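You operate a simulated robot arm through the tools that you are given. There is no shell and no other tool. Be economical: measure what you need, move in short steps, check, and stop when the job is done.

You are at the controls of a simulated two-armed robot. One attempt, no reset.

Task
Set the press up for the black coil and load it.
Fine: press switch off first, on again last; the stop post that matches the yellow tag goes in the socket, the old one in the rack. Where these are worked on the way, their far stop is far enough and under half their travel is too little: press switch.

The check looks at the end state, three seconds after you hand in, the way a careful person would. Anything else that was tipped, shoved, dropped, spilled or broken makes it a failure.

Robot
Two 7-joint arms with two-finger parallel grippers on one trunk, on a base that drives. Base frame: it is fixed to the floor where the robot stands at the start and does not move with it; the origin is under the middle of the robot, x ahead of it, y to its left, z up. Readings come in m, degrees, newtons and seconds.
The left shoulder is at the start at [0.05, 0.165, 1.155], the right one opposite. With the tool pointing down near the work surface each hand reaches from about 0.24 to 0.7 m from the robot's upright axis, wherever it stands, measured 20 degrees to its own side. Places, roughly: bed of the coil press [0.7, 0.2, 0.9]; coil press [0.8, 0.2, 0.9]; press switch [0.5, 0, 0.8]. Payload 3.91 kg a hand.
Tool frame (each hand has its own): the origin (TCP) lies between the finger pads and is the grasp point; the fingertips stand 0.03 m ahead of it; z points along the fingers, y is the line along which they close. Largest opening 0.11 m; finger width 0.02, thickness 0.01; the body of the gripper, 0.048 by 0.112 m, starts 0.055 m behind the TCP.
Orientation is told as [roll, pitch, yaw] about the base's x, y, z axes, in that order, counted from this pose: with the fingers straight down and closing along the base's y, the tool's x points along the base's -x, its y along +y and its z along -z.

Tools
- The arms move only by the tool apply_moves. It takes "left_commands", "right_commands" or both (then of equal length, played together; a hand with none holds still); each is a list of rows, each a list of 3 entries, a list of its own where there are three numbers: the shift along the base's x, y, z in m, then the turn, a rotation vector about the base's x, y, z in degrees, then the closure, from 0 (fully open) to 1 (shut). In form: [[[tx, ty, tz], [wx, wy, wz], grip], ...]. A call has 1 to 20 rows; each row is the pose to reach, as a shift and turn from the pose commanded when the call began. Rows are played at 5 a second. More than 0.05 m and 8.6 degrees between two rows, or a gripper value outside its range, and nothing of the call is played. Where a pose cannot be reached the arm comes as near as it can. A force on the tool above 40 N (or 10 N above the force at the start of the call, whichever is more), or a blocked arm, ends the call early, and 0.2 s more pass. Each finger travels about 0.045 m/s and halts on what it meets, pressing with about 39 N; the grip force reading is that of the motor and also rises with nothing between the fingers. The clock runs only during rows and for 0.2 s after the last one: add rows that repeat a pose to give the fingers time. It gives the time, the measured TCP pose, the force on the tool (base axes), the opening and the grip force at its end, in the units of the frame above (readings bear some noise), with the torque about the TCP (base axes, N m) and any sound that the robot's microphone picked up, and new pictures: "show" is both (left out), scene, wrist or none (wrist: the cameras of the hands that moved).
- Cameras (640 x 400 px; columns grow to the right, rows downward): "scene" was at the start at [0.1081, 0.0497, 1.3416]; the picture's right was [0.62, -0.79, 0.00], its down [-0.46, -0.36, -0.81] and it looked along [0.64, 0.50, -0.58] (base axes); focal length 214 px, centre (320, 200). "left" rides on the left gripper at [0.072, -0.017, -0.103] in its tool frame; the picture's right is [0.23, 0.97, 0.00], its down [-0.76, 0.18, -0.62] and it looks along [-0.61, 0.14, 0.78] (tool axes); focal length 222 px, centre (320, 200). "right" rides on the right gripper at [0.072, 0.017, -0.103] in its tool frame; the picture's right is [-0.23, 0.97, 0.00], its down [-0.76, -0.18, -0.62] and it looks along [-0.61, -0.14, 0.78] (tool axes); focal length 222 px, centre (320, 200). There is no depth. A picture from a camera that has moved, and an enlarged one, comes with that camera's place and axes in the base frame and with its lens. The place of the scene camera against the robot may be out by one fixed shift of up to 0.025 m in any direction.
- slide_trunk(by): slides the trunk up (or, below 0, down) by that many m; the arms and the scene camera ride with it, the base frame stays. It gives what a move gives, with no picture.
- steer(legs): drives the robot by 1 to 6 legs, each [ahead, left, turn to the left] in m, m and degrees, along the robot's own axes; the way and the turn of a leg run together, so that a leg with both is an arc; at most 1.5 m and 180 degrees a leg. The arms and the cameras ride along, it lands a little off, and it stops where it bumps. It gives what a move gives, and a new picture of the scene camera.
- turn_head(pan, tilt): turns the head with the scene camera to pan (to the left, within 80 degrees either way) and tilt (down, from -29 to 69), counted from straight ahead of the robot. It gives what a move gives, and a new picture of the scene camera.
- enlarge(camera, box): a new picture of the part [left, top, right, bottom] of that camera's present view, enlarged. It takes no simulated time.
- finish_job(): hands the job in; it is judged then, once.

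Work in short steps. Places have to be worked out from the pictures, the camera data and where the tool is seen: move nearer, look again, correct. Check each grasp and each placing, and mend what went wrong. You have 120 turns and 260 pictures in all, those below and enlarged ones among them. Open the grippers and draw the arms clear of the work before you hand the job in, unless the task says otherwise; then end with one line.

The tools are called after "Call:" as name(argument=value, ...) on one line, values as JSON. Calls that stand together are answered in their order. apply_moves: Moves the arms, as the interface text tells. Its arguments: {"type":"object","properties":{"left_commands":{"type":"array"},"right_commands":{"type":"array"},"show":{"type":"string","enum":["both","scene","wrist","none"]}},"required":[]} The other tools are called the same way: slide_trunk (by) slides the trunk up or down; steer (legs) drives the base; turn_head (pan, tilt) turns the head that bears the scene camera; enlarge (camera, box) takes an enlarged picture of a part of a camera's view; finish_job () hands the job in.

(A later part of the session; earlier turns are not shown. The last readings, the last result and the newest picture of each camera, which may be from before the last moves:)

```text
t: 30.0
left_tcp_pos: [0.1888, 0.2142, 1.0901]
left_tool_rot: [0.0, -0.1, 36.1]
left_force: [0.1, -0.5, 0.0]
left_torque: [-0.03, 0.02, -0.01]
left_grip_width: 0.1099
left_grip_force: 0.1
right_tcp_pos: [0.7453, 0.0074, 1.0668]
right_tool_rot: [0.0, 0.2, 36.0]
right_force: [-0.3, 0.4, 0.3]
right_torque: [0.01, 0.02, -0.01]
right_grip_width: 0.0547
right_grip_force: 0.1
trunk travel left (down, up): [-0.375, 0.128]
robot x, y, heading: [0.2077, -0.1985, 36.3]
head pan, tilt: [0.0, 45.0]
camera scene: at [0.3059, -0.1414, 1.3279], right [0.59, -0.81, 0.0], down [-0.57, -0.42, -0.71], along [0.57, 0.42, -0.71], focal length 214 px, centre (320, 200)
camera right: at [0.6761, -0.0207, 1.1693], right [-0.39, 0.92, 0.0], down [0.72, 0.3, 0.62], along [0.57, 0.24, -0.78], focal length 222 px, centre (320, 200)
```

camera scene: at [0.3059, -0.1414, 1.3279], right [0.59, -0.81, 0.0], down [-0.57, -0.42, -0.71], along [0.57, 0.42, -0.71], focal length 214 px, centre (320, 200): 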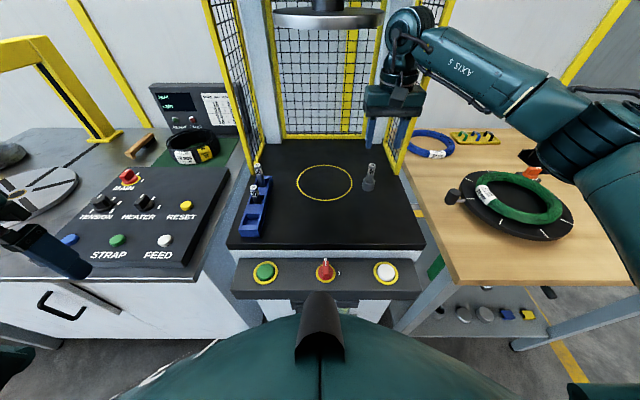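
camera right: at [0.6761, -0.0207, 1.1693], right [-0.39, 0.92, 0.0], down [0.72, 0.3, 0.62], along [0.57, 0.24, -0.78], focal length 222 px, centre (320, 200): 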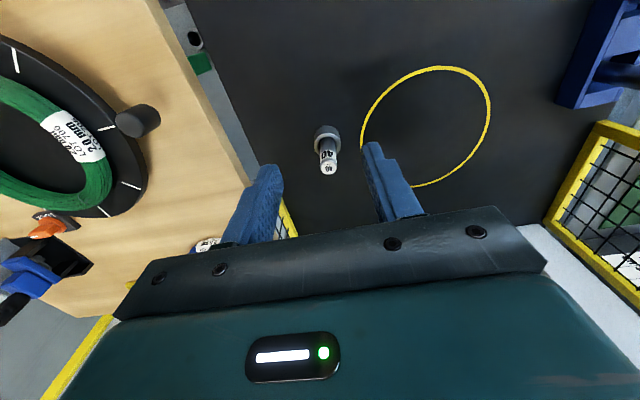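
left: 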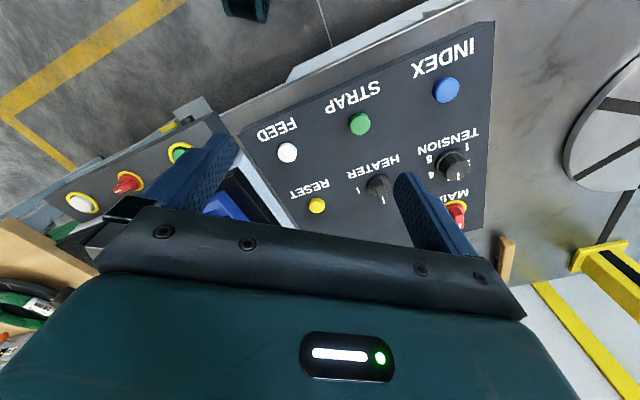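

The post is well in view. I enlarge for precise pixels.

Call:
enlarge(camera="right", box=[280, 90, 400, 190])

Call:
enlarge(camera="scene", box=[330, 120, 410, 200])

```text
4.00 times, centred on (340, 140) of right
camera zoom: at [0.6761, -0.0207, 1.1693], right [-0.39, 0.92, 0.0], down [0.72, 0.3, 0.62], along [0.57, 0.24, -0.78], focal length 888 px, centre (240, 440)
```

zoom: 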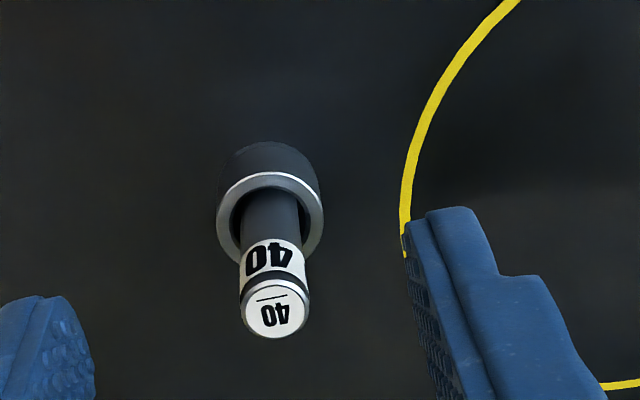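

```text
5.00 times, centred on (370, 160) of scene
camera zoom: at [0.3059, -0.1414, 1.3279], right [0.59, -0.81, 0.0], down [-0.57, -0.42, -0.71], along [0.57, 0.42, -0.71], focal length 1072 px, centre (70, 400)
```

zoom: 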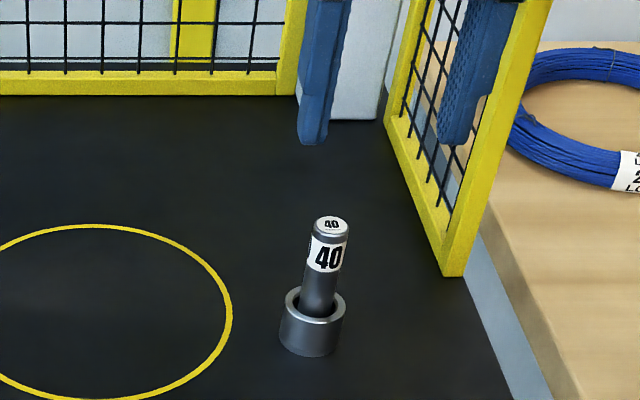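

Post 40 at about (0.788, 0.038), top z ≈ 0.952, Ø ≈ 18 mm. I descend over it and grip.

Call:
apply_moves(right_commands=[[[0.02, 0.015, 0], [0, 0, 0], 0.5], [[0.043, 0.031, -0.02], [0, 0, 0], 0.5], [[0.043, 0.031, -0.06], [0, 0, 0], 0.5], [[0.043, 0.031, -0.09], [0, 0, 0], 0.5], [[0.043, 0.031, -0.12], [0, 0, 0], 0.5], [[0.043, 0.031, -0.132], [0, 0, 0], 0.5], [[0.043, 0.031, -0.132], [0, 0, 0], 0.5]], show="wrist")

Call:
enlarge(camera="scene", box=[330, 120, 410, 200])

```text
t: 31.6
left_tcp_pos: [0.1894, 0.2131, 1.0922]
left_tool_rot: [0.0, -0.1, 36.2]
left_force: [-0.8, -0.2, -0.3]
left_torque: [-0.01, 0.02, -0.01]
left_grip_width: 0.1098
left_grip_force: 0.1
right_tcp_pos: [0.7885, 0.0356, 0.9362]
right_tool_rot: [0.1, 0.0, 36.1]
right_force: [-0.5, -0.2, 0.3]
right_torque: [0.0, -0.02, -0.01]
right_grip_width: 0.055
right_grip_force: 0.0
trunk travel left (down, up): [-0.375, 0.128]
robot x, y, heading: [0.2088, -0.2041, 36.2]
head pan, tilt: [0.0, 45.0]
camera right: at [0.7191, 0.0079, 1.0394], right [-0.39, 0.92, 0.0], down [0.72, 0.3, 0.62], along [0.57, 0.24, -0.78], focal length 222 px, centre (320, 200)
```

right: 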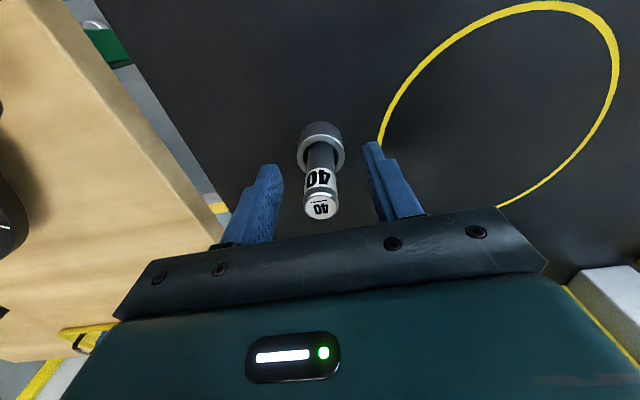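

```text
5.00 times, centred on (370, 160) of scene
camera zoom: at [0.3059, -0.1414, 1.3279], right [0.59, -0.81, 0.0], down [-0.57, -0.42, -0.71], along [0.57, 0.42, -0.71], focal length 1072 px, centre (70, 400)
```

zoom: 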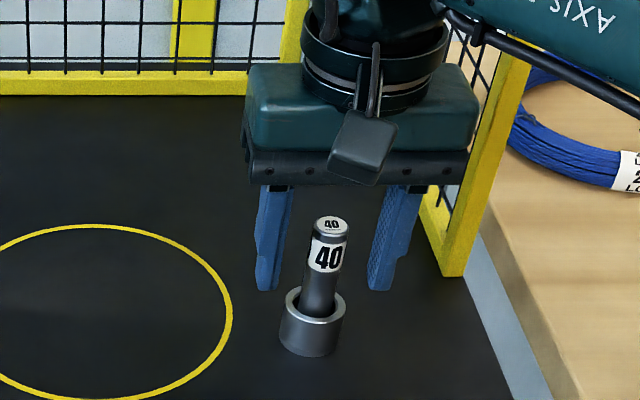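

Well centred. I close on the post and check.

Call:
apply_moves(right_commands=[[[0, 0, 0], [0, 0, 0], 0.9], [[0, 0, 0], [0, 0, 0], 0.9], [[0, 0, 0], [0, 0, 0], 0.9], [[0, 0, 0], [0, 0, 0], 0.9], [[0, 0, 0.01], [0, 0, 0], 0.9], [[0, 0, 0.03], [0, 0, 0], 0.9], [[0, 0, 0.06], [0, 0, 0], 0.9], [[0, 0, 0.1], [0, 0, 0], 0.9], [[0, 0, 0.12], [0, 0, 0], 0.9]])

```text
t: 33.6
left_tcp_pos: [0.1905, 0.215, 1.0906]
left_tool_rot: [0.0, -0.2, 36.2]
left_force: [0.4, 0.1, -0.1]
left_torque: [0.02, 0.01, -0.02]
left_grip_width: 0.1101
left_grip_force: 0.1
right_tcp_pos: [0.7857, 0.0349, 1.0573]
right_tool_rot: [0.0, 0.1, 36.1]
right_force: [-0.5, -0.1, -1.7]
right_torque: [0.05, 0.04, -0.06]
right_grip_width: 0.019
right_grip_force: 39.1
trunk travel left (down, up): [-0.375, 0.128]
robot x, y, heading: [0.2079, -0.2034, 35.9]
head pan, tilt: [0.0, 45.0]
camera scene: at [0.306, -0.1413, 1.3279], right [0.59, -0.81, 0.0], down [-0.57, -0.42, -0.71], along [0.57, 0.42, -0.71], focal length 214 px, centre (320, 200)
camera right: at [0.7162, 0.0076, 1.1603], right [-0.39, 0.92, 0.0], down [0.72, 0.3, 0.62], along [0.57, 0.24, -0.78], focal length 222 px, centre (320, 200)
```

scene: 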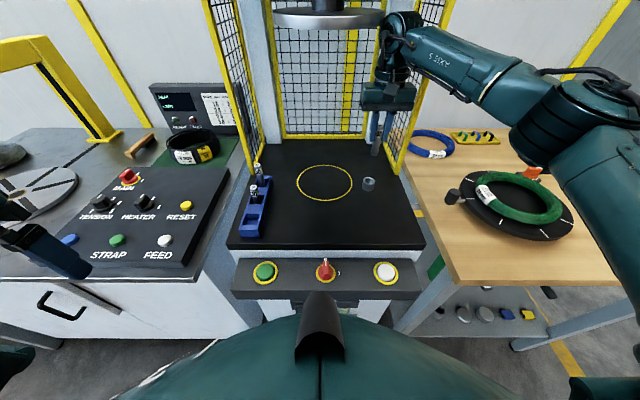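
right: 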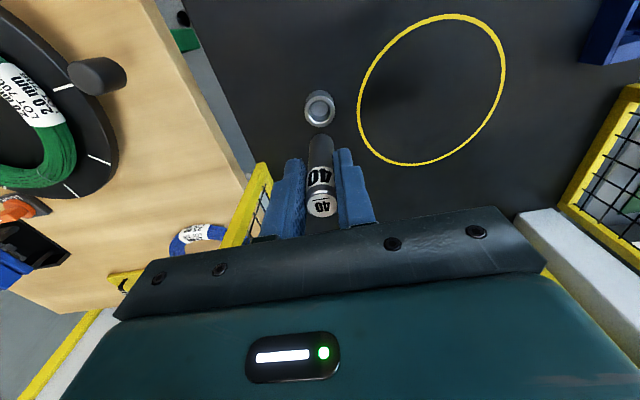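

Post 40 is out. I carry it toward the rack's front slot and stop slightly to its right to look.

Call:
apply_moves(right_commands=[[[-0.035, 0.02, 0.0], [0, 0, 0], 0.9], [[-0.07, 0.04, 0.0], [0, 0, 0], 0.9], [[-0.105, 0.06, 0], [0, 0, 0], 0.9], [[-0.14, 0.08, 0], [0, 0, 0], 0.9], [[-0.175, 0.1, 0], [0, 0, 0], 0.9], [[-0.21, 0.12, 0], [0, 0, 0], 0.9], [[-0.245, 0.14, 0], [0, 0, 0], 0.9], [[-0.276, 0.155, 0], [0, 0, 0], 0.9], [[-0.276, 0.155, 0], [0, 0, 0], 0.9]])

Call:
enlarge(camera="right", box=[300, 60, 500, 210])

```text
t: 34.6
left_tcp_pos: [0.1974, 0.2114, 1.0934]
left_tool_rot: [0.4, -0.1, 35.5]
left_force: [-0.3, 0.8, 0.0]
left_torque: [0.01, -0.03, -0.02]
left_grip_width: 0.11
left_grip_force: 0.0
right_tcp_pos: [0.7497, 0.0426, 1.0437]
right_tool_rot: [1.1, 2.1, 22.4]
right_force: [0.3, -0.1, -2.2]
right_torque: [-0.01, -0.03, 0.02]
right_grip_width: 0.0192
right_grip_force: 39.3
trunk travel left (down, up): [-0.375, 0.128]
robot x, y, heading: [0.2053, -0.2046, 35.5]
head pan, tilt: [0.0, 45.0]
stopped in row 5 (right hand): the arm was blocked; the commanded pose is now the measured one
camera scene: at [0.3115, -0.1469, 1.3281], right [0.58, -0.81, -0.01], down [-0.58, -0.41, -0.71], along [0.57, 0.41, -0.71], focal length 214 px, centre (320, 200)
camera right: at [0.6793, 0.031, 1.1499], right [-0.16, 0.99, 0.01], down [0.8, 0.12, 0.59], along [0.58, 0.1, -0.81], focal length 222 px, centre (320, 200)
```

scene: 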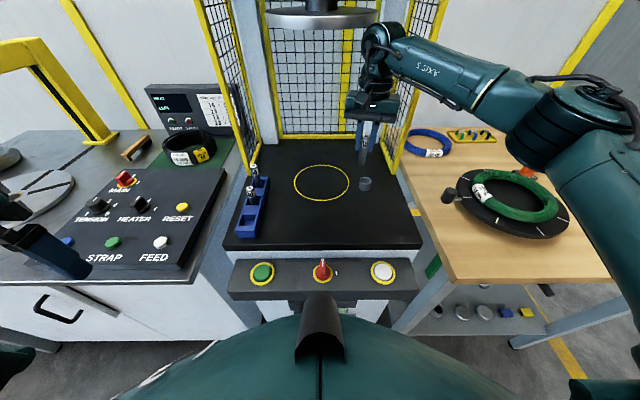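
right: 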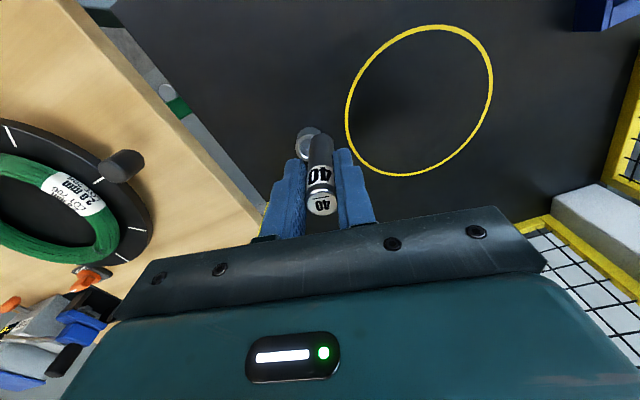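

```text
2.67 times, centred on (400, 135) of right
camera zoom: at [0.6793, 0.031, 1.1499], right [-0.16, 0.99, 0.01], down [0.8, 0.12, 0.59], along [0.58, 0.1, -0.81], focal length 592 px, centre (107, 373)
```

zoom: 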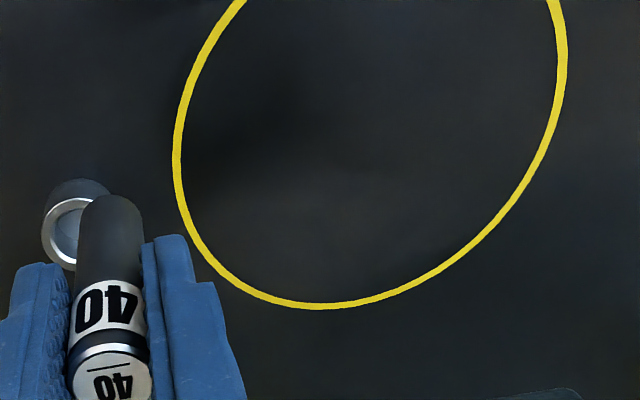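

Blocked: the right wrist touched the raised platen. I ease away to the right, then pull back toward the robot before crossing.

Call:
apply_moves(right_commands=[[[0.012, -0.016, 0.0], [0, 0, 0], 0.9], [[0.018, -0.024, -0.01], [0, 0, 0], 0.9], [[0.0, -0.037, -0.01], [-1, -2, 5], 0.9], [[-0.03, -0.06, -0.01], [-1, -2, 10], 0.9], [[-0.065, -0.085, -0.01], [-1, -2, 14], 0.9], [[-0.1, -0.11, -0.01], [-1, -2, 14], 0.9], [[-0.135, -0.135, -0.01], [-1, -2, 14], 0.9], [[-0.135, -0.135, -0.01], [-1, -2, 14], 0.9]])

Call:
enlarge(camera="scene", box=[200, 0, 450, 200])

```text
t: 36.4
left_tcp_pos: [0.1935, 0.2139, 1.0897]
left_tool_rot: [0.0, -0.1, 35.8]
left_force: [0.4, 0.4, 0.1]
left_torque: [-0.01, 0.02, 0.04]
left_grip_width: 0.1102
left_grip_force: 0.1
right_tcp_pos: [0.6035, -0.0777, 1.0397]
right_tool_rot: [-0.9, 0.2, 38.2]
right_force: [0.2, 0.7, -1.7]
right_torque: [0.05, 0.03, -0.03]
right_grip_width: 0.0191
right_grip_force: 38.6
trunk travel left (down, up): [-0.375, 0.128]
robot x, y, heading: [0.2089, -0.1988, 36.0]
head pan, tilt: [0.0, 45.0]
camera scene: at [0.307, -0.1423, 1.3279], right [0.58, -0.81, 0.0], down [-0.57, -0.41, -0.71], along [0.57, 0.41, -0.71], focal length 214 px, centre (320, 200)
camera right: at [0.534, -0.1067, 1.1419], right [-0.42, 0.91, -0.02], down [0.7, 0.34, 0.62], along [0.57, 0.25, -0.78], focal length 222 px, centre (320, 200)
```

scene: 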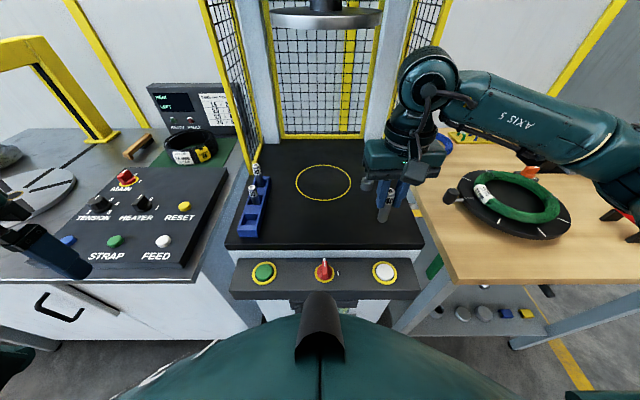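
right: 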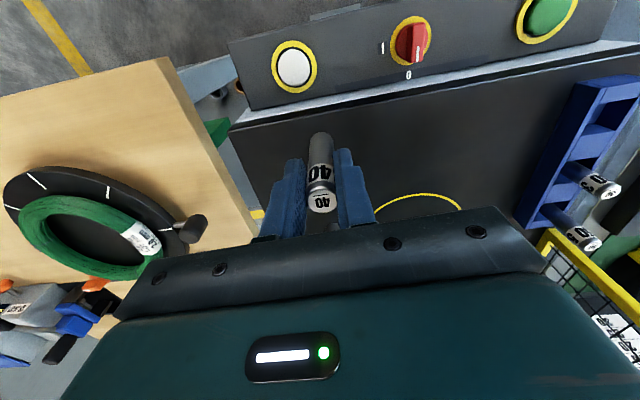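

```text
2.00 times, centred on (325, 100) of scene
camera zoom: at [0.307, -0.1423, 1.3279], right [0.58, -0.81, 0.0], down [-0.57, -0.41, -0.71], along [0.57, 0.41, -0.71], focal length 429 px, centre (310, 400)
```

zoom: 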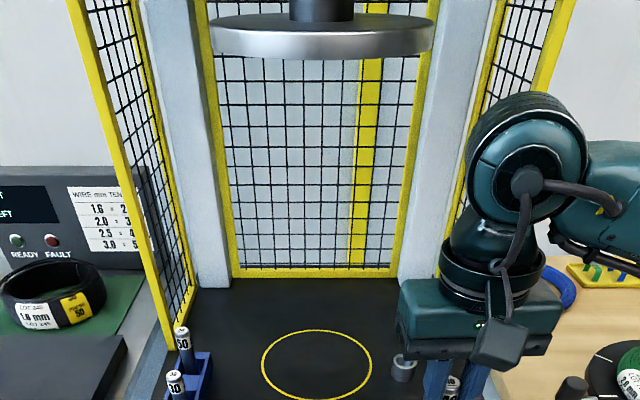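

Clear of the platen. I cross to the left at this distance, then check the slot.

Call:
apply_moves(right_commands=[[[-0.023, 0.0316, 0.0], [0, 0, 0], 0.9], [[-0.046, 0.063, 0.0], [0, 0, 0], 0.9], [[-0.069, 0.095, 0], [0, 0, -1], 0.9], [[-0.092, 0.126, 0], [0, 0, -2], 0.9], [[-0.115, 0.158, 0], [0, 0, -2], 0.9], [[-0.138, 0.19, 0], [0, 0, -2], 0.9], [[-0.1605, 0.221, 0], [1, 0, -2], 0.9], [[-0.135, 0.237, 0], [1, 0, -2], 0.9], [[-0.115, 0.255, 0], [1, 0, -2], 0.9], [[-0.115, 0.255, 0], [1, 0, -2], 0.9]])

Call:
enlarge(camera="right", box=[260, 60, 460, 210])

```text
t: 38.6
left_tcp_pos: [0.1927, 0.2134, 1.0907]
left_tool_rot: [0.0, -0.1, 35.7]
left_force: [-0.2, -0.7, -0.7]
left_torque: [-0.01, 0.03, 0.03]
left_grip_width: 0.1099
left_grip_force: 0.1
right_tcp_pos: [0.4831, 0.1753, 1.0396]
right_tool_rot: [-0.2, -0.7, 36.0]
right_force: [0.0, 0.6, -2.6]
right_torque: [0.02, 0.02, 0.01]
right_grip_width: 0.0191
right_grip_force: 38.8
trunk travel left (down, up): [-0.375, 0.128]
robot x, y, heading: [0.2042, -0.205, 35.7]
head pan, tilt: [0.0, 45.0]
camera scene: at [0.3069, -0.1425, 1.3279], right [0.58, -0.81, 0.0], down [-0.57, -0.41, -0.71], along [0.57, 0.41, -0.71], focal length 214 px, centre (320, 200)
camera right: at [0.4137, 0.1463, 1.1425], right [-0.39, 0.92, 0.0], down [0.71, 0.3, 0.63], along [0.58, 0.25, -0.78], focal length 222 px, centre (320, 200)
```

scene: 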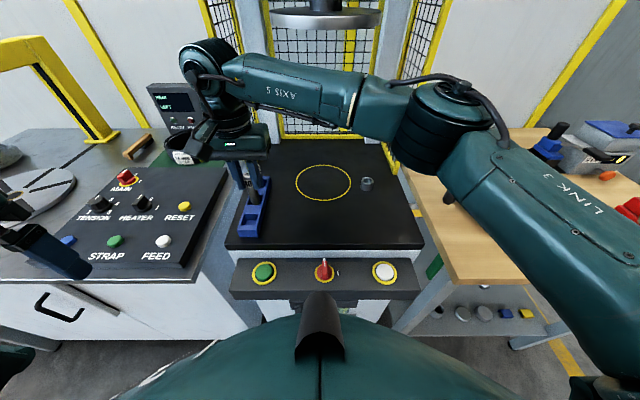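
right: 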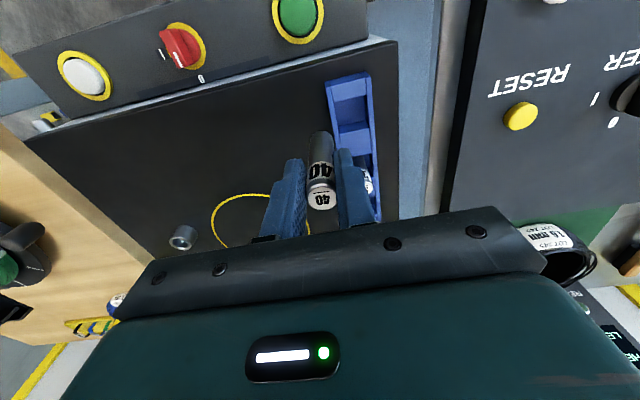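

```text
2.67 times, centred on (360, 135) of right
camera zoom: at [0.4137, 0.1463, 1.1425], right [-0.39, 0.92, 0.0], down [0.71, 0.3, 0.63], along [0.58, 0.25, -0.78], focal length 592 px, centre (213, 373)
```

zoom: 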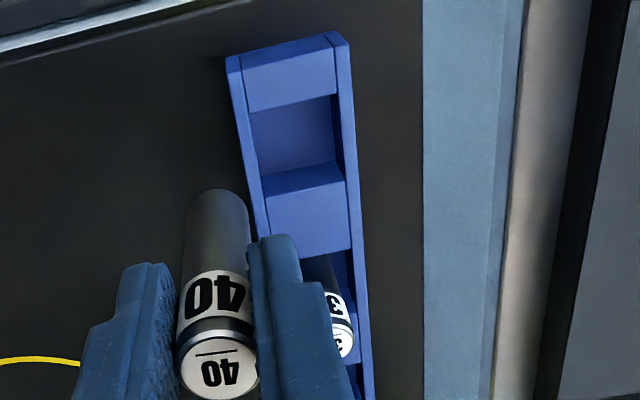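

I enlarge the scene for the slot to fix the rack's height.

Call:
enlarge(camera="scene", box=[220, 160, 300, 250])

```text
4.44 times, centred on (260, 205) of scene
camera zoom: at [0.3069, -0.1425, 1.3279], right [0.58, -0.81, 0.0], down [-0.57, -0.41, -0.71], along [0.57, 0.41, -0.71], focal length 953 px, centre (587, 178)
```

zoom: 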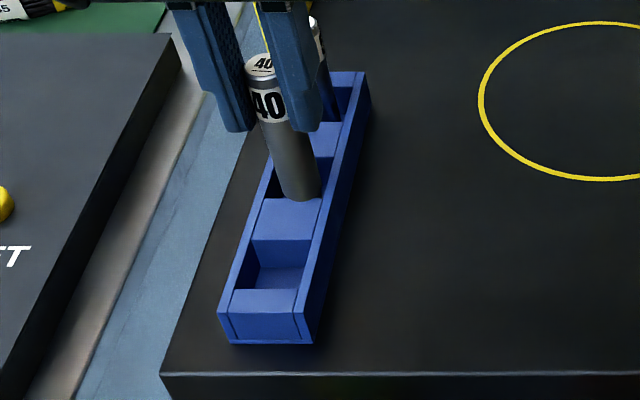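

Slot centre ≈ (0.473, 0.2115). I shift over it and lower partway, just above the rack rim, to check.

Call:
apply_moves(right_commands=[[[-0.01, 0.036, 0.0], [0.2, 0.6, 0], 0.9], [[-0.01, 0.036, -0.03], [0.2, 0.6, 0], 0.9], [[-0.01, 0.036, -0.06], [0.2, 0.6, 0], 0.9], [[-0.01, 0.036, -0.06], [0.2, 0.6, 0], 0.9]], show="none")

Call:
enlarge(camera="right", box=[240, 60, 440, 210])

Call:
enlarge(camera="scene", box=[220, 160, 300, 250])

```text
t: 39.6
left_tcp_pos: [0.1925, 0.2121, 1.0901]
left_tool_rot: [0.0, 0.0, 35.7]
left_force: [0.0, -0.7, -0.5]
left_torque: [0.01, 0.03, 0.0]
left_grip_width: 0.1098
left_grip_force: 0.1
right_tcp_pos: [0.4757, 0.2131, 0.9823]
right_tool_rot: [0.4, -0.2, 36.1]
right_force: [0.6, -0.4, -1.8]
right_torque: [-0.02, 0.04, -0.04]
right_grip_width: 0.0196
right_grip_force: 38.6
trunk travel left (down, up): [-0.375, 0.128]
robot x, y, heading: [0.2073, -0.2015, 35.5]
head pan, tilt: [0.0, 45.0]
```

```text
2.67 times, centred on (340, 135) of right
camera zoom: at [0.4074, 0.1838, 1.0859], right [-0.39, 0.92, 0.01], down [0.72, 0.3, 0.62], along [0.57, 0.25, -0.78], focal length 592 px, centre (267, 373)
```

zoom: 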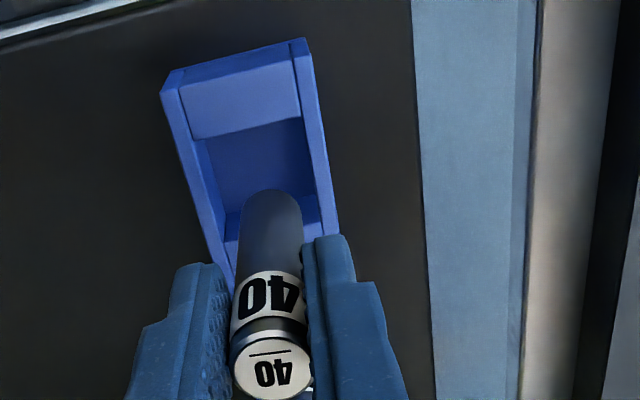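

```text
4.44 times, centred on (260, 205) of scene
camera zoom: at [0.3069, -0.1425, 1.3279], right [0.58, -0.81, 0.0], down [-0.57, -0.41, -0.71], along [0.57, 0.41, -0.71], focal length 953 px, centre (587, 178)
```

zoom: 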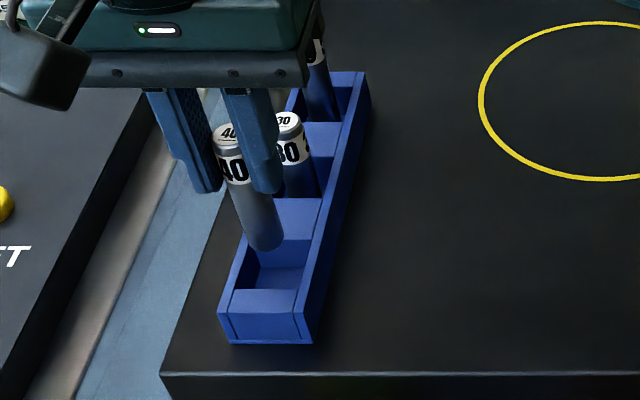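

Almost centred; about 3 mm correction to the right, then lower into the slot.

Call:
apply_moves(right_commands=[[[0.001, -0.003, -0.01], [0, 0, 0], 0.9], [[0.001, -0.003, -0.02], [0, 0, 0], 0.9], [[0.001, -0.003, -0.03], [0, 0, 0], 0.9], [[0.001, -0.003, -0.038], [0, 0, 0], 0.9], [[0.001, -0.003, -0.043], [0, 0, 0], 0.9], [[0.001, -0.003, -0.043], [0, 0, 0], 0.9]], show="none")

Call:
enlarge(camera="right", box=[240, 60, 440, 210])

Call:
enlarge(camera="scene", box=[220, 160, 300, 250])

```text
t: 41.0
left_tcp_pos: [0.1931, 0.2123, 1.0916]
left_tool_rot: [0.0, -0.2, 35.9]
left_force: [0.8, -0.3, -1.7]
left_torque: [0.02, 0.0, 0.0]
left_grip_width: 0.11
left_grip_force: 0.0
right_tcp_pos: [0.4778, 0.2082, 0.9424]
right_tool_rot: [0.6, -0.5, 36.1]
right_force: [2.7, 1.3, 25.9]
right_torque: [0.07, -0.32, 0.09]
right_grip_width: 0.0195
right_grip_force: 39.1
trunk travel left (down, up): [-0.375, 0.128]
robot x, y, heading: [0.2081, -0.2042, 35.6]
head pan, tilt: [0.0, 45.0]
```

```text
2.67 times, centred on (340, 135) of right
camera zoom: at [0.4079, 0.1778, 1.0441], right [-0.39, 0.92, 0.01], down [0.72, 0.3, 0.63], along [0.57, 0.25, -0.78], focal length 592 px, centre (267, 373)
```

zoom: 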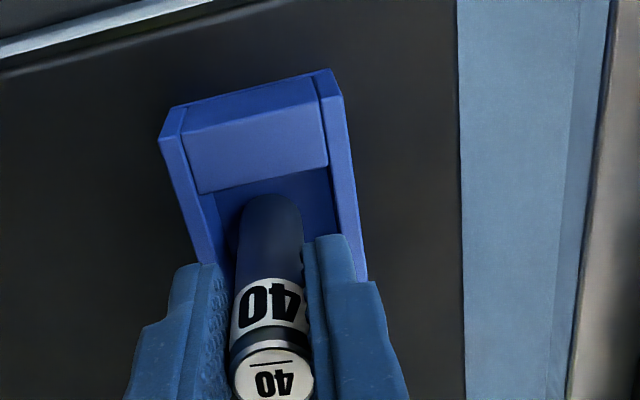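

```text
4.44 times, centred on (260, 205) of scene
camera zoom: at [0.3058, -0.144, 1.3284], right [0.58, -0.81, 0.0], down [-0.57, -0.41, -0.71], along [0.57, 0.41, -0.71], focal length 953 px, centre (587, 178)
```

zoom: 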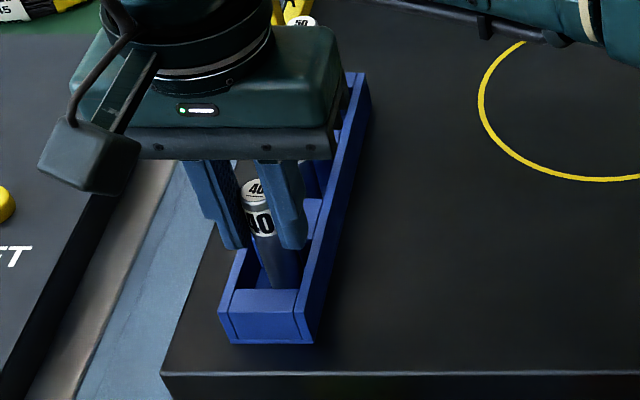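

It rests on the slot floor (26 N up). I relieve 2 mm, open and rise.

Call:
apply_moves(right_commands=[[[0.0, 0.0, 0.003], [-0.5, 0.4, 0], 0.9], [[0.0, 0.0, 0.003], [-0.5, 0.4, 0], 0.6], [[0.0, 0.0, 0.003], [-0.5, 0.4, 0], 0.5], [[0.0, 0.0, 0.003], [-0.5, 0.4, 0], 0.5], [[0.0, 0.0, 0.03], [-0.5, 0.4, 0], 0.5], [[0.0, 0.0, 0.07], [-0.5, 0.4, 0], 0.5], [[0.0, 0.0, 0.1], [-0.5, 0.4, 0], 0.5], [[0.0, 0.0, 0.1], [-0.5, 0.4, 0], 0.5]])

Call:
enlarge(camera="right", box=[240, 60, 440, 210])

Call:
enlarge(camera="scene", box=[220, 160, 300, 250])

```text
t: 42.8
left_tcp_pos: [0.1917, 0.2132, 1.0923]
left_tool_rot: [0.0, -0.1, 35.7]
left_force: [-0.8, 0.1, 0.1]
left_torque: [0.04, -0.01, 0.02]
left_grip_width: 0.1099
left_grip_force: 0.1
right_tcp_pos: [0.4771, 0.2093, 1.0392]
right_tool_rot: [0.4, 0.4, 36.1]
right_force: [-0.2, 0.6, 0.1]
right_torque: [-0.02, -0.01, 0.02]
right_grip_width: 0.0548
right_grip_force: 0.1
trunk travel left (down, up): [-0.375, 0.128]
robot x, y, heading: [0.2055, -0.2052, 35.6]
head pan, tilt: [0.0, 45.0]
camera scene: at [0.3068, -0.1424, 1.3279], right [0.58, -0.81, 0.0], down [-0.57, -0.41, -0.71], along [0.57, 0.41, -0.71], focal length 214 px, centre (320, 200)
camera right: at [0.4087, 0.1802, 1.143], right [-0.39, 0.92, 0.0], down [0.73, 0.31, 0.62], along [0.57, 0.24, -0.79], focal length 222 px, centre (320, 200)
```

scene: 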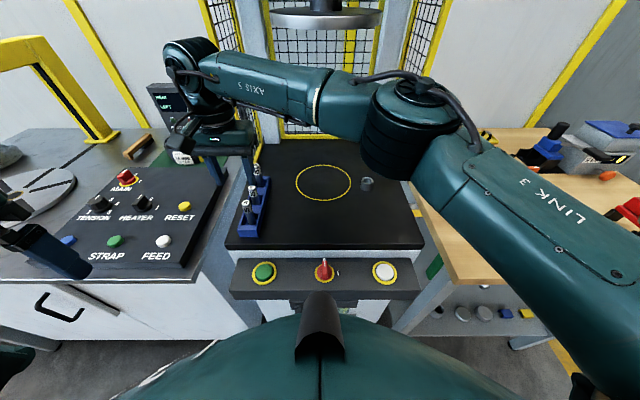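
right: 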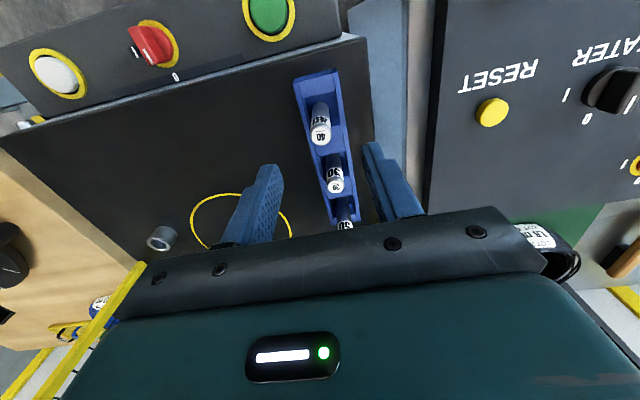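

```text
2.67 times, centred on (340, 135) of right
camera zoom: at [0.4087, 0.1802, 1.143], right [-0.39, 0.92, 0.0], down [0.73, 0.31, 0.62], along [0.57, 0.24, -0.79], focal length 592 px, centre (267, 373)
```

zoom: 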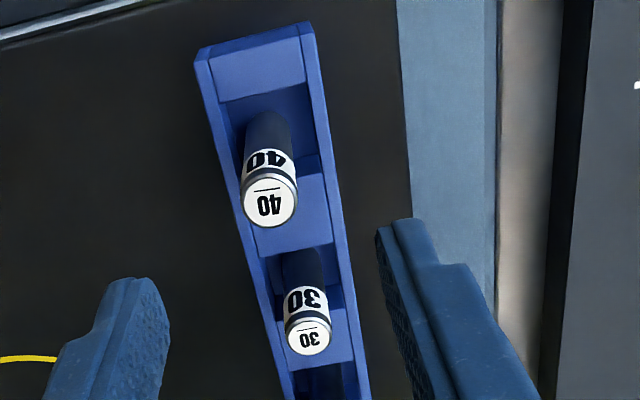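

```text
4.44 times, centred on (260, 205) of scene
camera zoom: at [0.3068, -0.1424, 1.3279], right [0.58, -0.81, 0.0], down [-0.57, -0.41, -0.71], along [0.57, 0.41, -0.71], focal length 953 px, centre (587, 178)
```

zoom: 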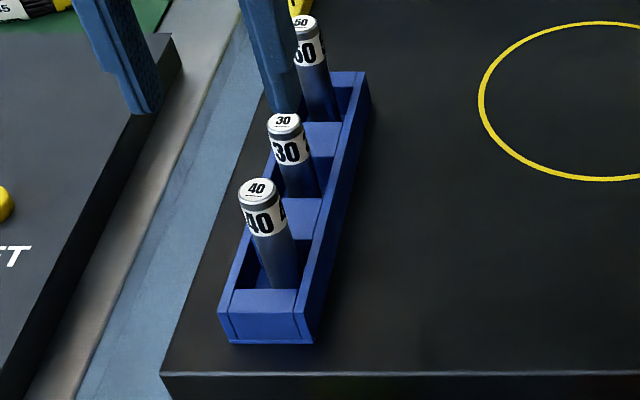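

40 stands in its slot. The 50 is at about (0.566, 0.278); I move above it and partly down, then look.

Call:
apply_moves(right_commands=[[[0.03, 0.023, 0.0], [-0.3, -0.3, 0], 0.5], [[0.06, 0.046, 0.0], [-0.3, -0.3, 0], 0.5], [[0.089, 0.069, 0], [-0.3, -0.3, 0], 0.5], [[0.089, 0.069, -0.03], [-0.3, -0.3, 0], 0.5], [[0.089, 0.069, -0.03], [-0.3, -0.3, 0], 0.5]])

Call:
enlarge(camera="right", box=[240, 80, 440, 230])

```text
t: 44.0
left_tcp_pos: [0.1925, 0.214, 1.0911]
left_tool_rot: [-0.1, -0.1, 35.6]
left_force: [0.0, 0.0, 0.4]
left_torque: [-0.05, -0.02, 0.03]
left_grip_width: 0.11
left_grip_force: 0.0
right_tcp_pos: [0.533, 0.2132, 1.0327]
right_tool_rot: [-0.1, 0.3, 36.1]
right_force: [0.4, -0.1, -0.3]
right_torque: [-0.02, -0.02, -0.02]
right_grip_width: 0.0548
right_grip_force: 0.0
right hand out of reach, approached as far as the arm can: row 1, 2, 3, 4, 5
trunk travel left (down, up): [-0.375, 0.128]
robot x, y, heading: [0.207, -0.2078, 35.7]
head pan, tilt: [0.0, 45.0]
camera scene: at [0.3067, -0.1425, 1.3279], right [0.58, -0.81, 0.0], down [-0.57, -0.41, -0.71], along [0.57, 0.41, -0.71], focal length 214 px, centre (320, 200)
camera right: at [0.4635, 0.1854, 1.1367], right [-0.39, 0.92, 0.0], down [0.72, 0.31, 0.62], along [0.57, 0.24, -0.79], focal length 222 px, centre (320, 200)
```

scene: 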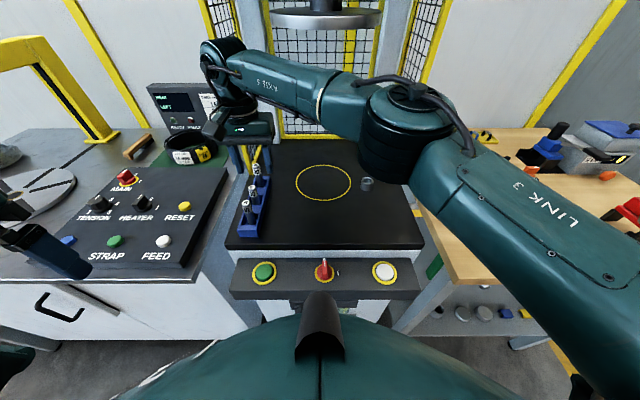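
right: 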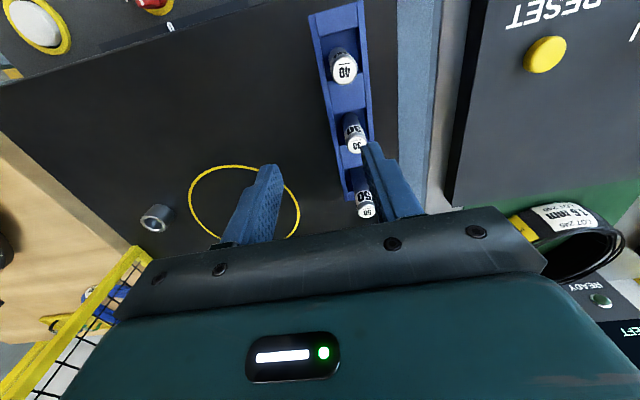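

```text
2.67 times, centred on (340, 155) of right
camera zoom: at [0.4635, 0.1854, 1.1367], right [-0.39, 0.92, 0.0], down [0.72, 0.31, 0.62], along [0.57, 0.24, -0.79], focal length 592 px, centre (267, 320)
```

zoom: 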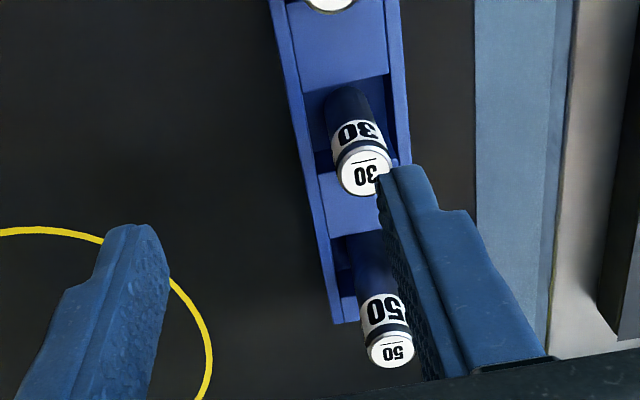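

The right arm runs out of reach here. I draw the hand back a bit and drive 12 cm to the left, from where both rack and socket should be reachable.

Call:
apply_moves(right_commands=[[[-0.03, -0.02, 0.01], [0, 0, 0], 0.5], [[-0.06, -0.04, 0.01], [0, 0, 0], 0.5], [[-0.08, -0.05, 0.01], [0, 0, 0], 0.5]], show="none")

Call:
steer(legs=[[0, 0.12, 0]])

```text
t: 44.8
left_tcp_pos: [0.192, 0.2127, 1.0903]
left_tool_rot: [0.0, -0.1, 35.7]
left_force: [0.8, -1.2, 0.3]
left_torque: [-0.02, -0.01, 0.0]
left_grip_width: 0.1097
left_grip_force: 0.2
right_tcp_pos: [0.4509, 0.1636, 1.0432]
right_tool_rot: [-0.2, 0.3, 36.0]
right_force: [0.8, 0.0, -0.5]
right_torque: [-0.01, -0.01, 0.0]
right_grip_width: 0.055
right_grip_force: 0.1
trunk travel left (down, up): [-0.375, 0.128]
robot x, y, heading: [0.2043, -0.2046, 35.6]
head pan, tilt: [0.0, 45.0]
```

```text
t: 46.0
left_tcp_pos: [0.1238, 0.3095, 1.0899]
left_tool_rot: [-0.1, -0.1, 35.7]
left_force: [-0.4, 1.1, -0.4]
left_torque: [-0.01, -0.02, -0.03]
left_grip_width: 0.1102
left_grip_force: 0.0
right_tcp_pos: [0.3826, 0.2604, 1.0424]
right_tool_rot: [-0.2, 0.3, 35.9]
right_force: [0.4, 0.6, 0.0]
right_torque: [-0.05, 0.02, 0.01]
right_grip_width: 0.0549
right_grip_force: 0.0
trunk travel left (down, up): [-0.375, 0.128]
robot x, y, heading: [0.1359, -0.1075, 35.5]
head pan, tilt: [0.0, 45.0]
camera scene: at [0.2373, -0.0457, 1.3279], right [0.58, -0.81, 0.0], down [-0.57, -0.41, -0.71], along [0.57, 0.41, -0.71], focal length 214 px, centre (320, 200)
```

scene: 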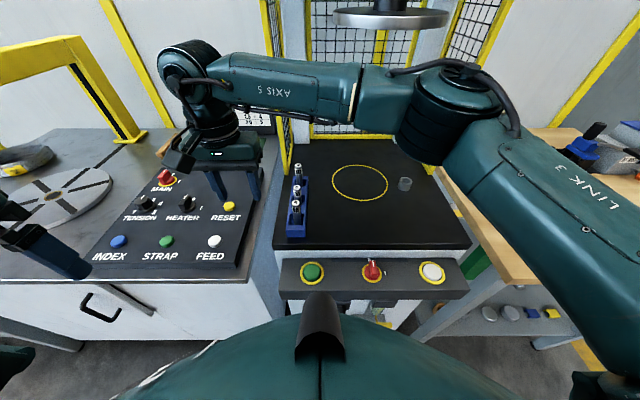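

Now I bring the right hand toward the 50.

Call:
apply_moves(right_commands=[[[0.045, 0.0, 0.0], [0, 0, 0], 0.5], [[0.09, 0.0, 0.0], [0, 0, 0], 0.5], [[0.13, 0.0, 0.0], [0, 0, 0], 0.5], [[0.16, 0.01, 0.0], [0, 0, 0], 0.5], [[0.185, 0.018, 0], [0, 0, 0], 0.5], [[0.185, 0.018, 0], [0, 0, 0], 0.5]], show="scene")

Call:
enlarge(camera="right", box=[240, 80, 440, 230])

```text
t: 47.5
left_tcp_pos: [0.1248, 0.3097, 1.0903]
left_tool_rot: [0.0, -0.1, 35.8]
left_force: [0.0, 0.2, -0.6]
left_torque: [0.0, 0.01, 0.02]
left_grip_width: 0.11
left_grip_force: 0.0
right_tcp_pos: [0.5675, 0.2751, 1.0419]
right_tool_rot: [-0.1, 0.5, 36.1]
right_force: [1.3, 1.1, -0.3]
right_torque: [0.01, 0.02, 0.01]
right_grip_width: 0.055
right_grip_force: 0.1
trunk travel left (down, up): [-0.375, 0.128]
robot x, y, heading: [0.1381, -0.1041, 35.7]
head pan, tilt: [0.0, 45.0]
camera scene: at [0.2379, -0.0466, 1.3279], right [0.58, -0.81, 0.0], down [-0.57, -0.41, -0.71], along [0.57, 0.41, -0.71], focal length 214 px, centre (320, 200)
```

scene: 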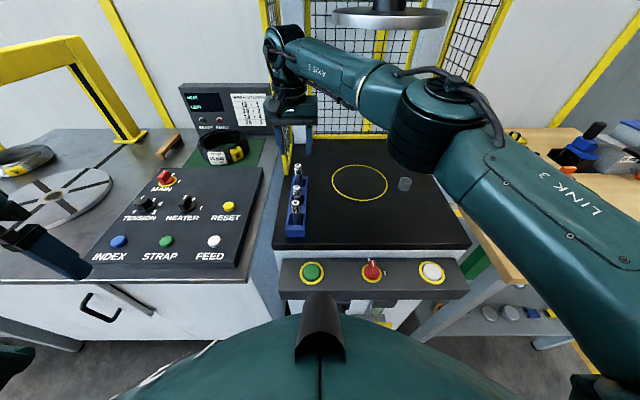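

```text
2.67 times, centred on (340, 155) of right
camera zoom: at [0.4987, 0.2474, 1.1453], right [-0.39, 0.92, 0.0], down [0.72, 0.31, 0.62], along [0.57, 0.24, -0.79], focal length 592 px, centre (267, 320)
```

zoom: 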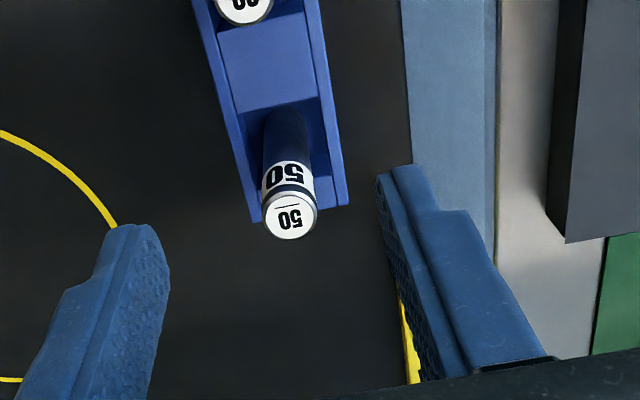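

50 is at about (0.590, 0.294). I go over it, descend, and check before closing.

Call:
apply_moves(right_commands=[[[0.022, 0.019, 0.0], [0, -0.4, 0], 0.5], [[0.022, 0.019, -0.04], [0, -0.4, 0], 0.5], [[0.022, 0.019, -0.08], [0, -0.4, 0], 0.5], [[0.022, 0.019, -0.1], [0, -0.4, 0], 0.5], [[0.022, 0.019, -0.1], [0, -0.4, 0], 0.5]], show="wrist")

```text
t: 48.6
left_tcp_pos: [0.124, 0.3095, 1.0912]
left_tool_rot: [-0.1, -0.2, 35.8]
left_force: [-0.2, 0.1, -0.6]
left_torque: [0.02, 0.0, 0.03]
left_grip_width: 0.1101
left_grip_force: 0.0
right_tcp_pos: [0.5772, 0.2847, 0.9458]
right_tool_rot: [-0.5, 0.0, 36.0]
right_force: [-1.3, -0.1, 0.1]
right_torque: [0.01, -0.01, 0.02]
right_grip_width: 0.0548
right_grip_force: 0.0
right hand out of reach, approached as far as the arm can: row 1, 2, 3, 4, 5
trunk travel left (down, up): [-0.375, 0.128]
robot x, y, heading: [0.1363, -0.1087, 35.6]
head pan, tilt: [0.0, 45.0]
camera right: at [0.507, 0.2563, 1.0483], right [-0.39, 0.92, -0.01], down [0.72, 0.31, 0.62], along [0.58, 0.24, -0.78], focal length 222 px, centre (320, 200)
```

right: 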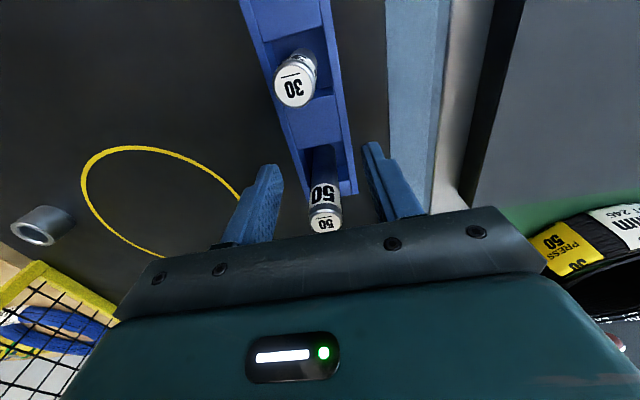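

About 15 mm short. I rise, draw back slightly, drive 9 cm more to the left and retry.

Call:
apply_moves(right_commands=[[[0.0, 0.0, 0.04], [0, 0, 0], 0.5], [[0.0, 0.0, 0.08], [0, 0, 0], 0.5], [[-0.02, -0.015, 0.1], [0, 0, 0], 0.5], [[-0.05, -0.035, 0.1], [0, 0, 0], 0.5], [[-0.08, -0.055, 0.1], [0, 0, 0], 0.5]], show="none")

Call:
steer(legs=[[0, 0.1, 0]])

```text
t: 49.9
left_tcp_pos: [0.1245, 0.3092, 1.0908]
left_tool_rot: [0.1, -0.1, 35.7]
left_force: [-0.5, -0.7, -0.9]
left_torque: [-0.02, 0.02, -0.01]
left_grip_width: 0.1098
left_grip_force: 0.0
right_tcp_pos: [0.4958, 0.2245, 1.0457]
right_tool_rot: [-0.5, 0.0, 36.0]
right_force: [-0.2, 0.4, -0.2]
right_torque: [-0.02, -0.06, 0.01]
right_grip_width: 0.0549
right_grip_force: 0.0
trunk travel left (down, up): [-0.375, 0.128]
robot x, y, heading: [0.1368, -0.1083, 35.5]
head pan, tilt: [0.0, 45.0]
```

```text
t: 51.0
left_tcp_pos: [0.065, 0.3903, 1.0893]
left_tool_rot: [-0.2, -0.2, 36.0]
left_force: [-1.3, 0.2, 0.3]
left_torque: [0.01, -0.02, -0.02]
left_grip_width: 0.11
left_grip_force: 0.1
right_tcp_pos: [0.4368, 0.3075, 1.0447]
right_tool_rot: [-0.3, 0.1, 36.3]
right_force: [-0.2, 0.1, -0.2]
right_torque: [-0.01, -0.03, -0.02]
right_grip_width: 0.0551
right_grip_force: 0.0
trunk travel left (down, up): [-0.375, 0.128]
robot x, y, heading: [0.0793, -0.0235, 36.0]
head pan, tilt: [0.0, 45.0]
camera scene: at [0.1795, 0.0346, 1.3279], right [0.59, -0.81, 0.0], down [-0.57, -0.41, -0.71], along [0.57, 0.41, -0.71], focal length 214 px, centre (320, 200)
```

scene: 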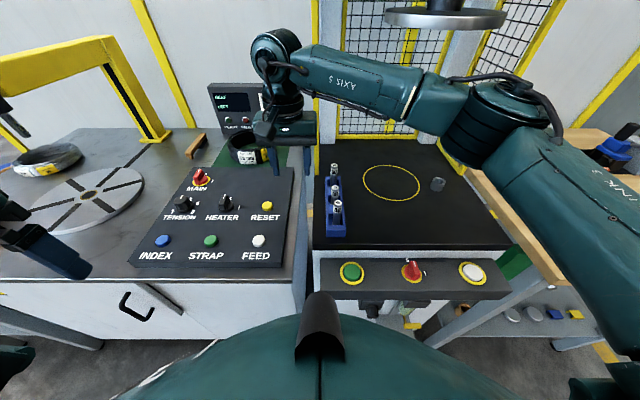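

Now to above the 50 again and down.

Call:
apply_moves(right_commands=[[[0.04, -0.01, 0.0], [0, 0, 0], 0.5], [[0.08, -0.015, 0.0], [0, 0, 0], 0.5], [[0.12, -0.015, 0.0], [0, 0, 0], 0.5], [[0.152, -0.0145, 0.0], [0.3, 0, 0], 0.5], [[0.152, -0.0145, -0.04], [0.3, 0, 0], 0.5], [[0.152, -0.0145, -0.04], [0.3, 0, 0], 0.5]], show="scene")

Call:
enlarge(camera="right", box=[240, 80, 440, 230])

```text
t: 52.4
left_tcp_pos: [0.0653, 0.3915, 1.0905]
left_tool_rot: [0.0, -0.1, 36.0]
left_force: [0.1, -0.1, -0.5]
left_torque: [0.01, 0.01, -0.01]
left_grip_width: 0.11
left_grip_force: 0.1
right_tcp_pos: [0.5886, 0.2914, 1.0048]
right_tool_rot: [-0.1, -0.2, 36.3]
right_force: [0.1, 0.5, 0.8]
right_torque: [-0.04, 0.02, 0.0]
right_grip_width: 0.055
right_grip_force: 0.0
trunk travel left (down, up): [-0.375, 0.128]
robot x, y, heading: [0.0813, -0.0283, 36.0]
head pan, tilt: [0.0, 45.0]
camera scene: at [0.1798, 0.0339, 1.328], right [0.59, -0.81, 0.0], down [-0.57, -0.41, -0.71], along [0.57, 0.41, -0.71], focal length 214 px, centre (320, 200)
```

scene: 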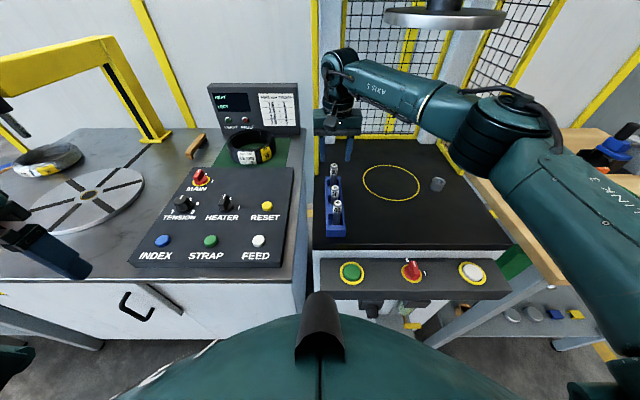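

```text
2.67 times, centred on (340, 155) of right
camera zoom: at [0.5181, 0.262, 1.1072], right [-0.39, 0.92, 0.0], down [0.72, 0.31, 0.63], along [0.58, 0.24, -0.78], focal length 592 px, centre (267, 320)
```

zoom: 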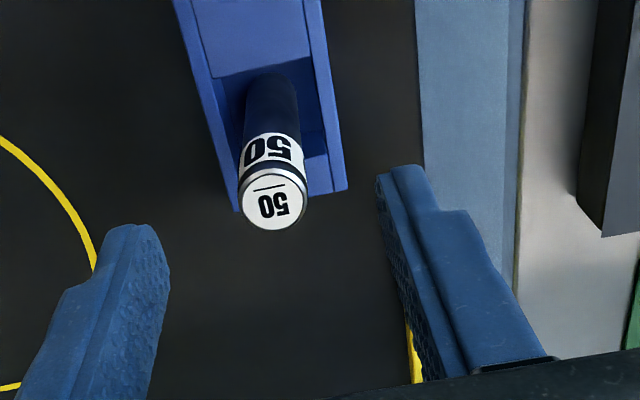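

Need about 6 mm more ahead. I correct, descend and grip.

Call:
apply_moves(right_commands=[[[0.004, 0.005, 0.0], [0, 0, 0], 0.5], [[0.004, 0.005, -0.03], [0, 0, 0], 0.5], [[0.004, 0.005, -0.063], [0, 0, 0], 0.5], [[0.004, 0.005, -0.063], [0, 0, 0], 0.5], [[0.004, 0.005, -0.063], [0, 0, 0], 0.9], [[0.004, 0.005, -0.063], [0, 0, 0], 0.9], [[0.004, 0.005, -0.063], [0, 0, 0], 0.9], [[0.004, 0.005, -0.063], [0, 0, 0], 0.9]], show="wrist")

```text
t: 54.2
left_tcp_pos: [0.0641, 0.39, 1.0918]
left_tool_rot: [0.0, -0.1, 35.9]
left_force: [-0.7, 1.2, 0.9]
left_torque: [-0.01, -0.01, 0.0]
left_grip_width: 0.1099
left_grip_force: 0.0
right_tcp_pos: [0.5937, 0.2961, 0.942]
right_tool_rot: [-0.2, 0.0, 36.3]
right_force: [-0.3, 0.6, 0.1]
right_torque: [0.1, 0.09, 0.0]
right_grip_width: 0.0193
right_grip_force: 38.8
trunk travel left (down, up): [-0.375, 0.128]
robot x, y, heading: [0.0783, -0.0243, 35.9]
head pan, tilt: [0.0, 45.0]
camera right: at [0.524, 0.2677, 1.0447], right [-0.39, 0.92, 0.0], down [0.72, 0.31, 0.63], along [0.58, 0.24, -0.78], focal length 222 px, centre (320, 200)
```

right: 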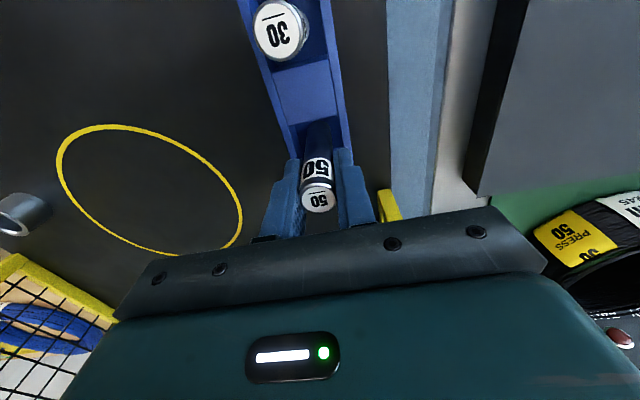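

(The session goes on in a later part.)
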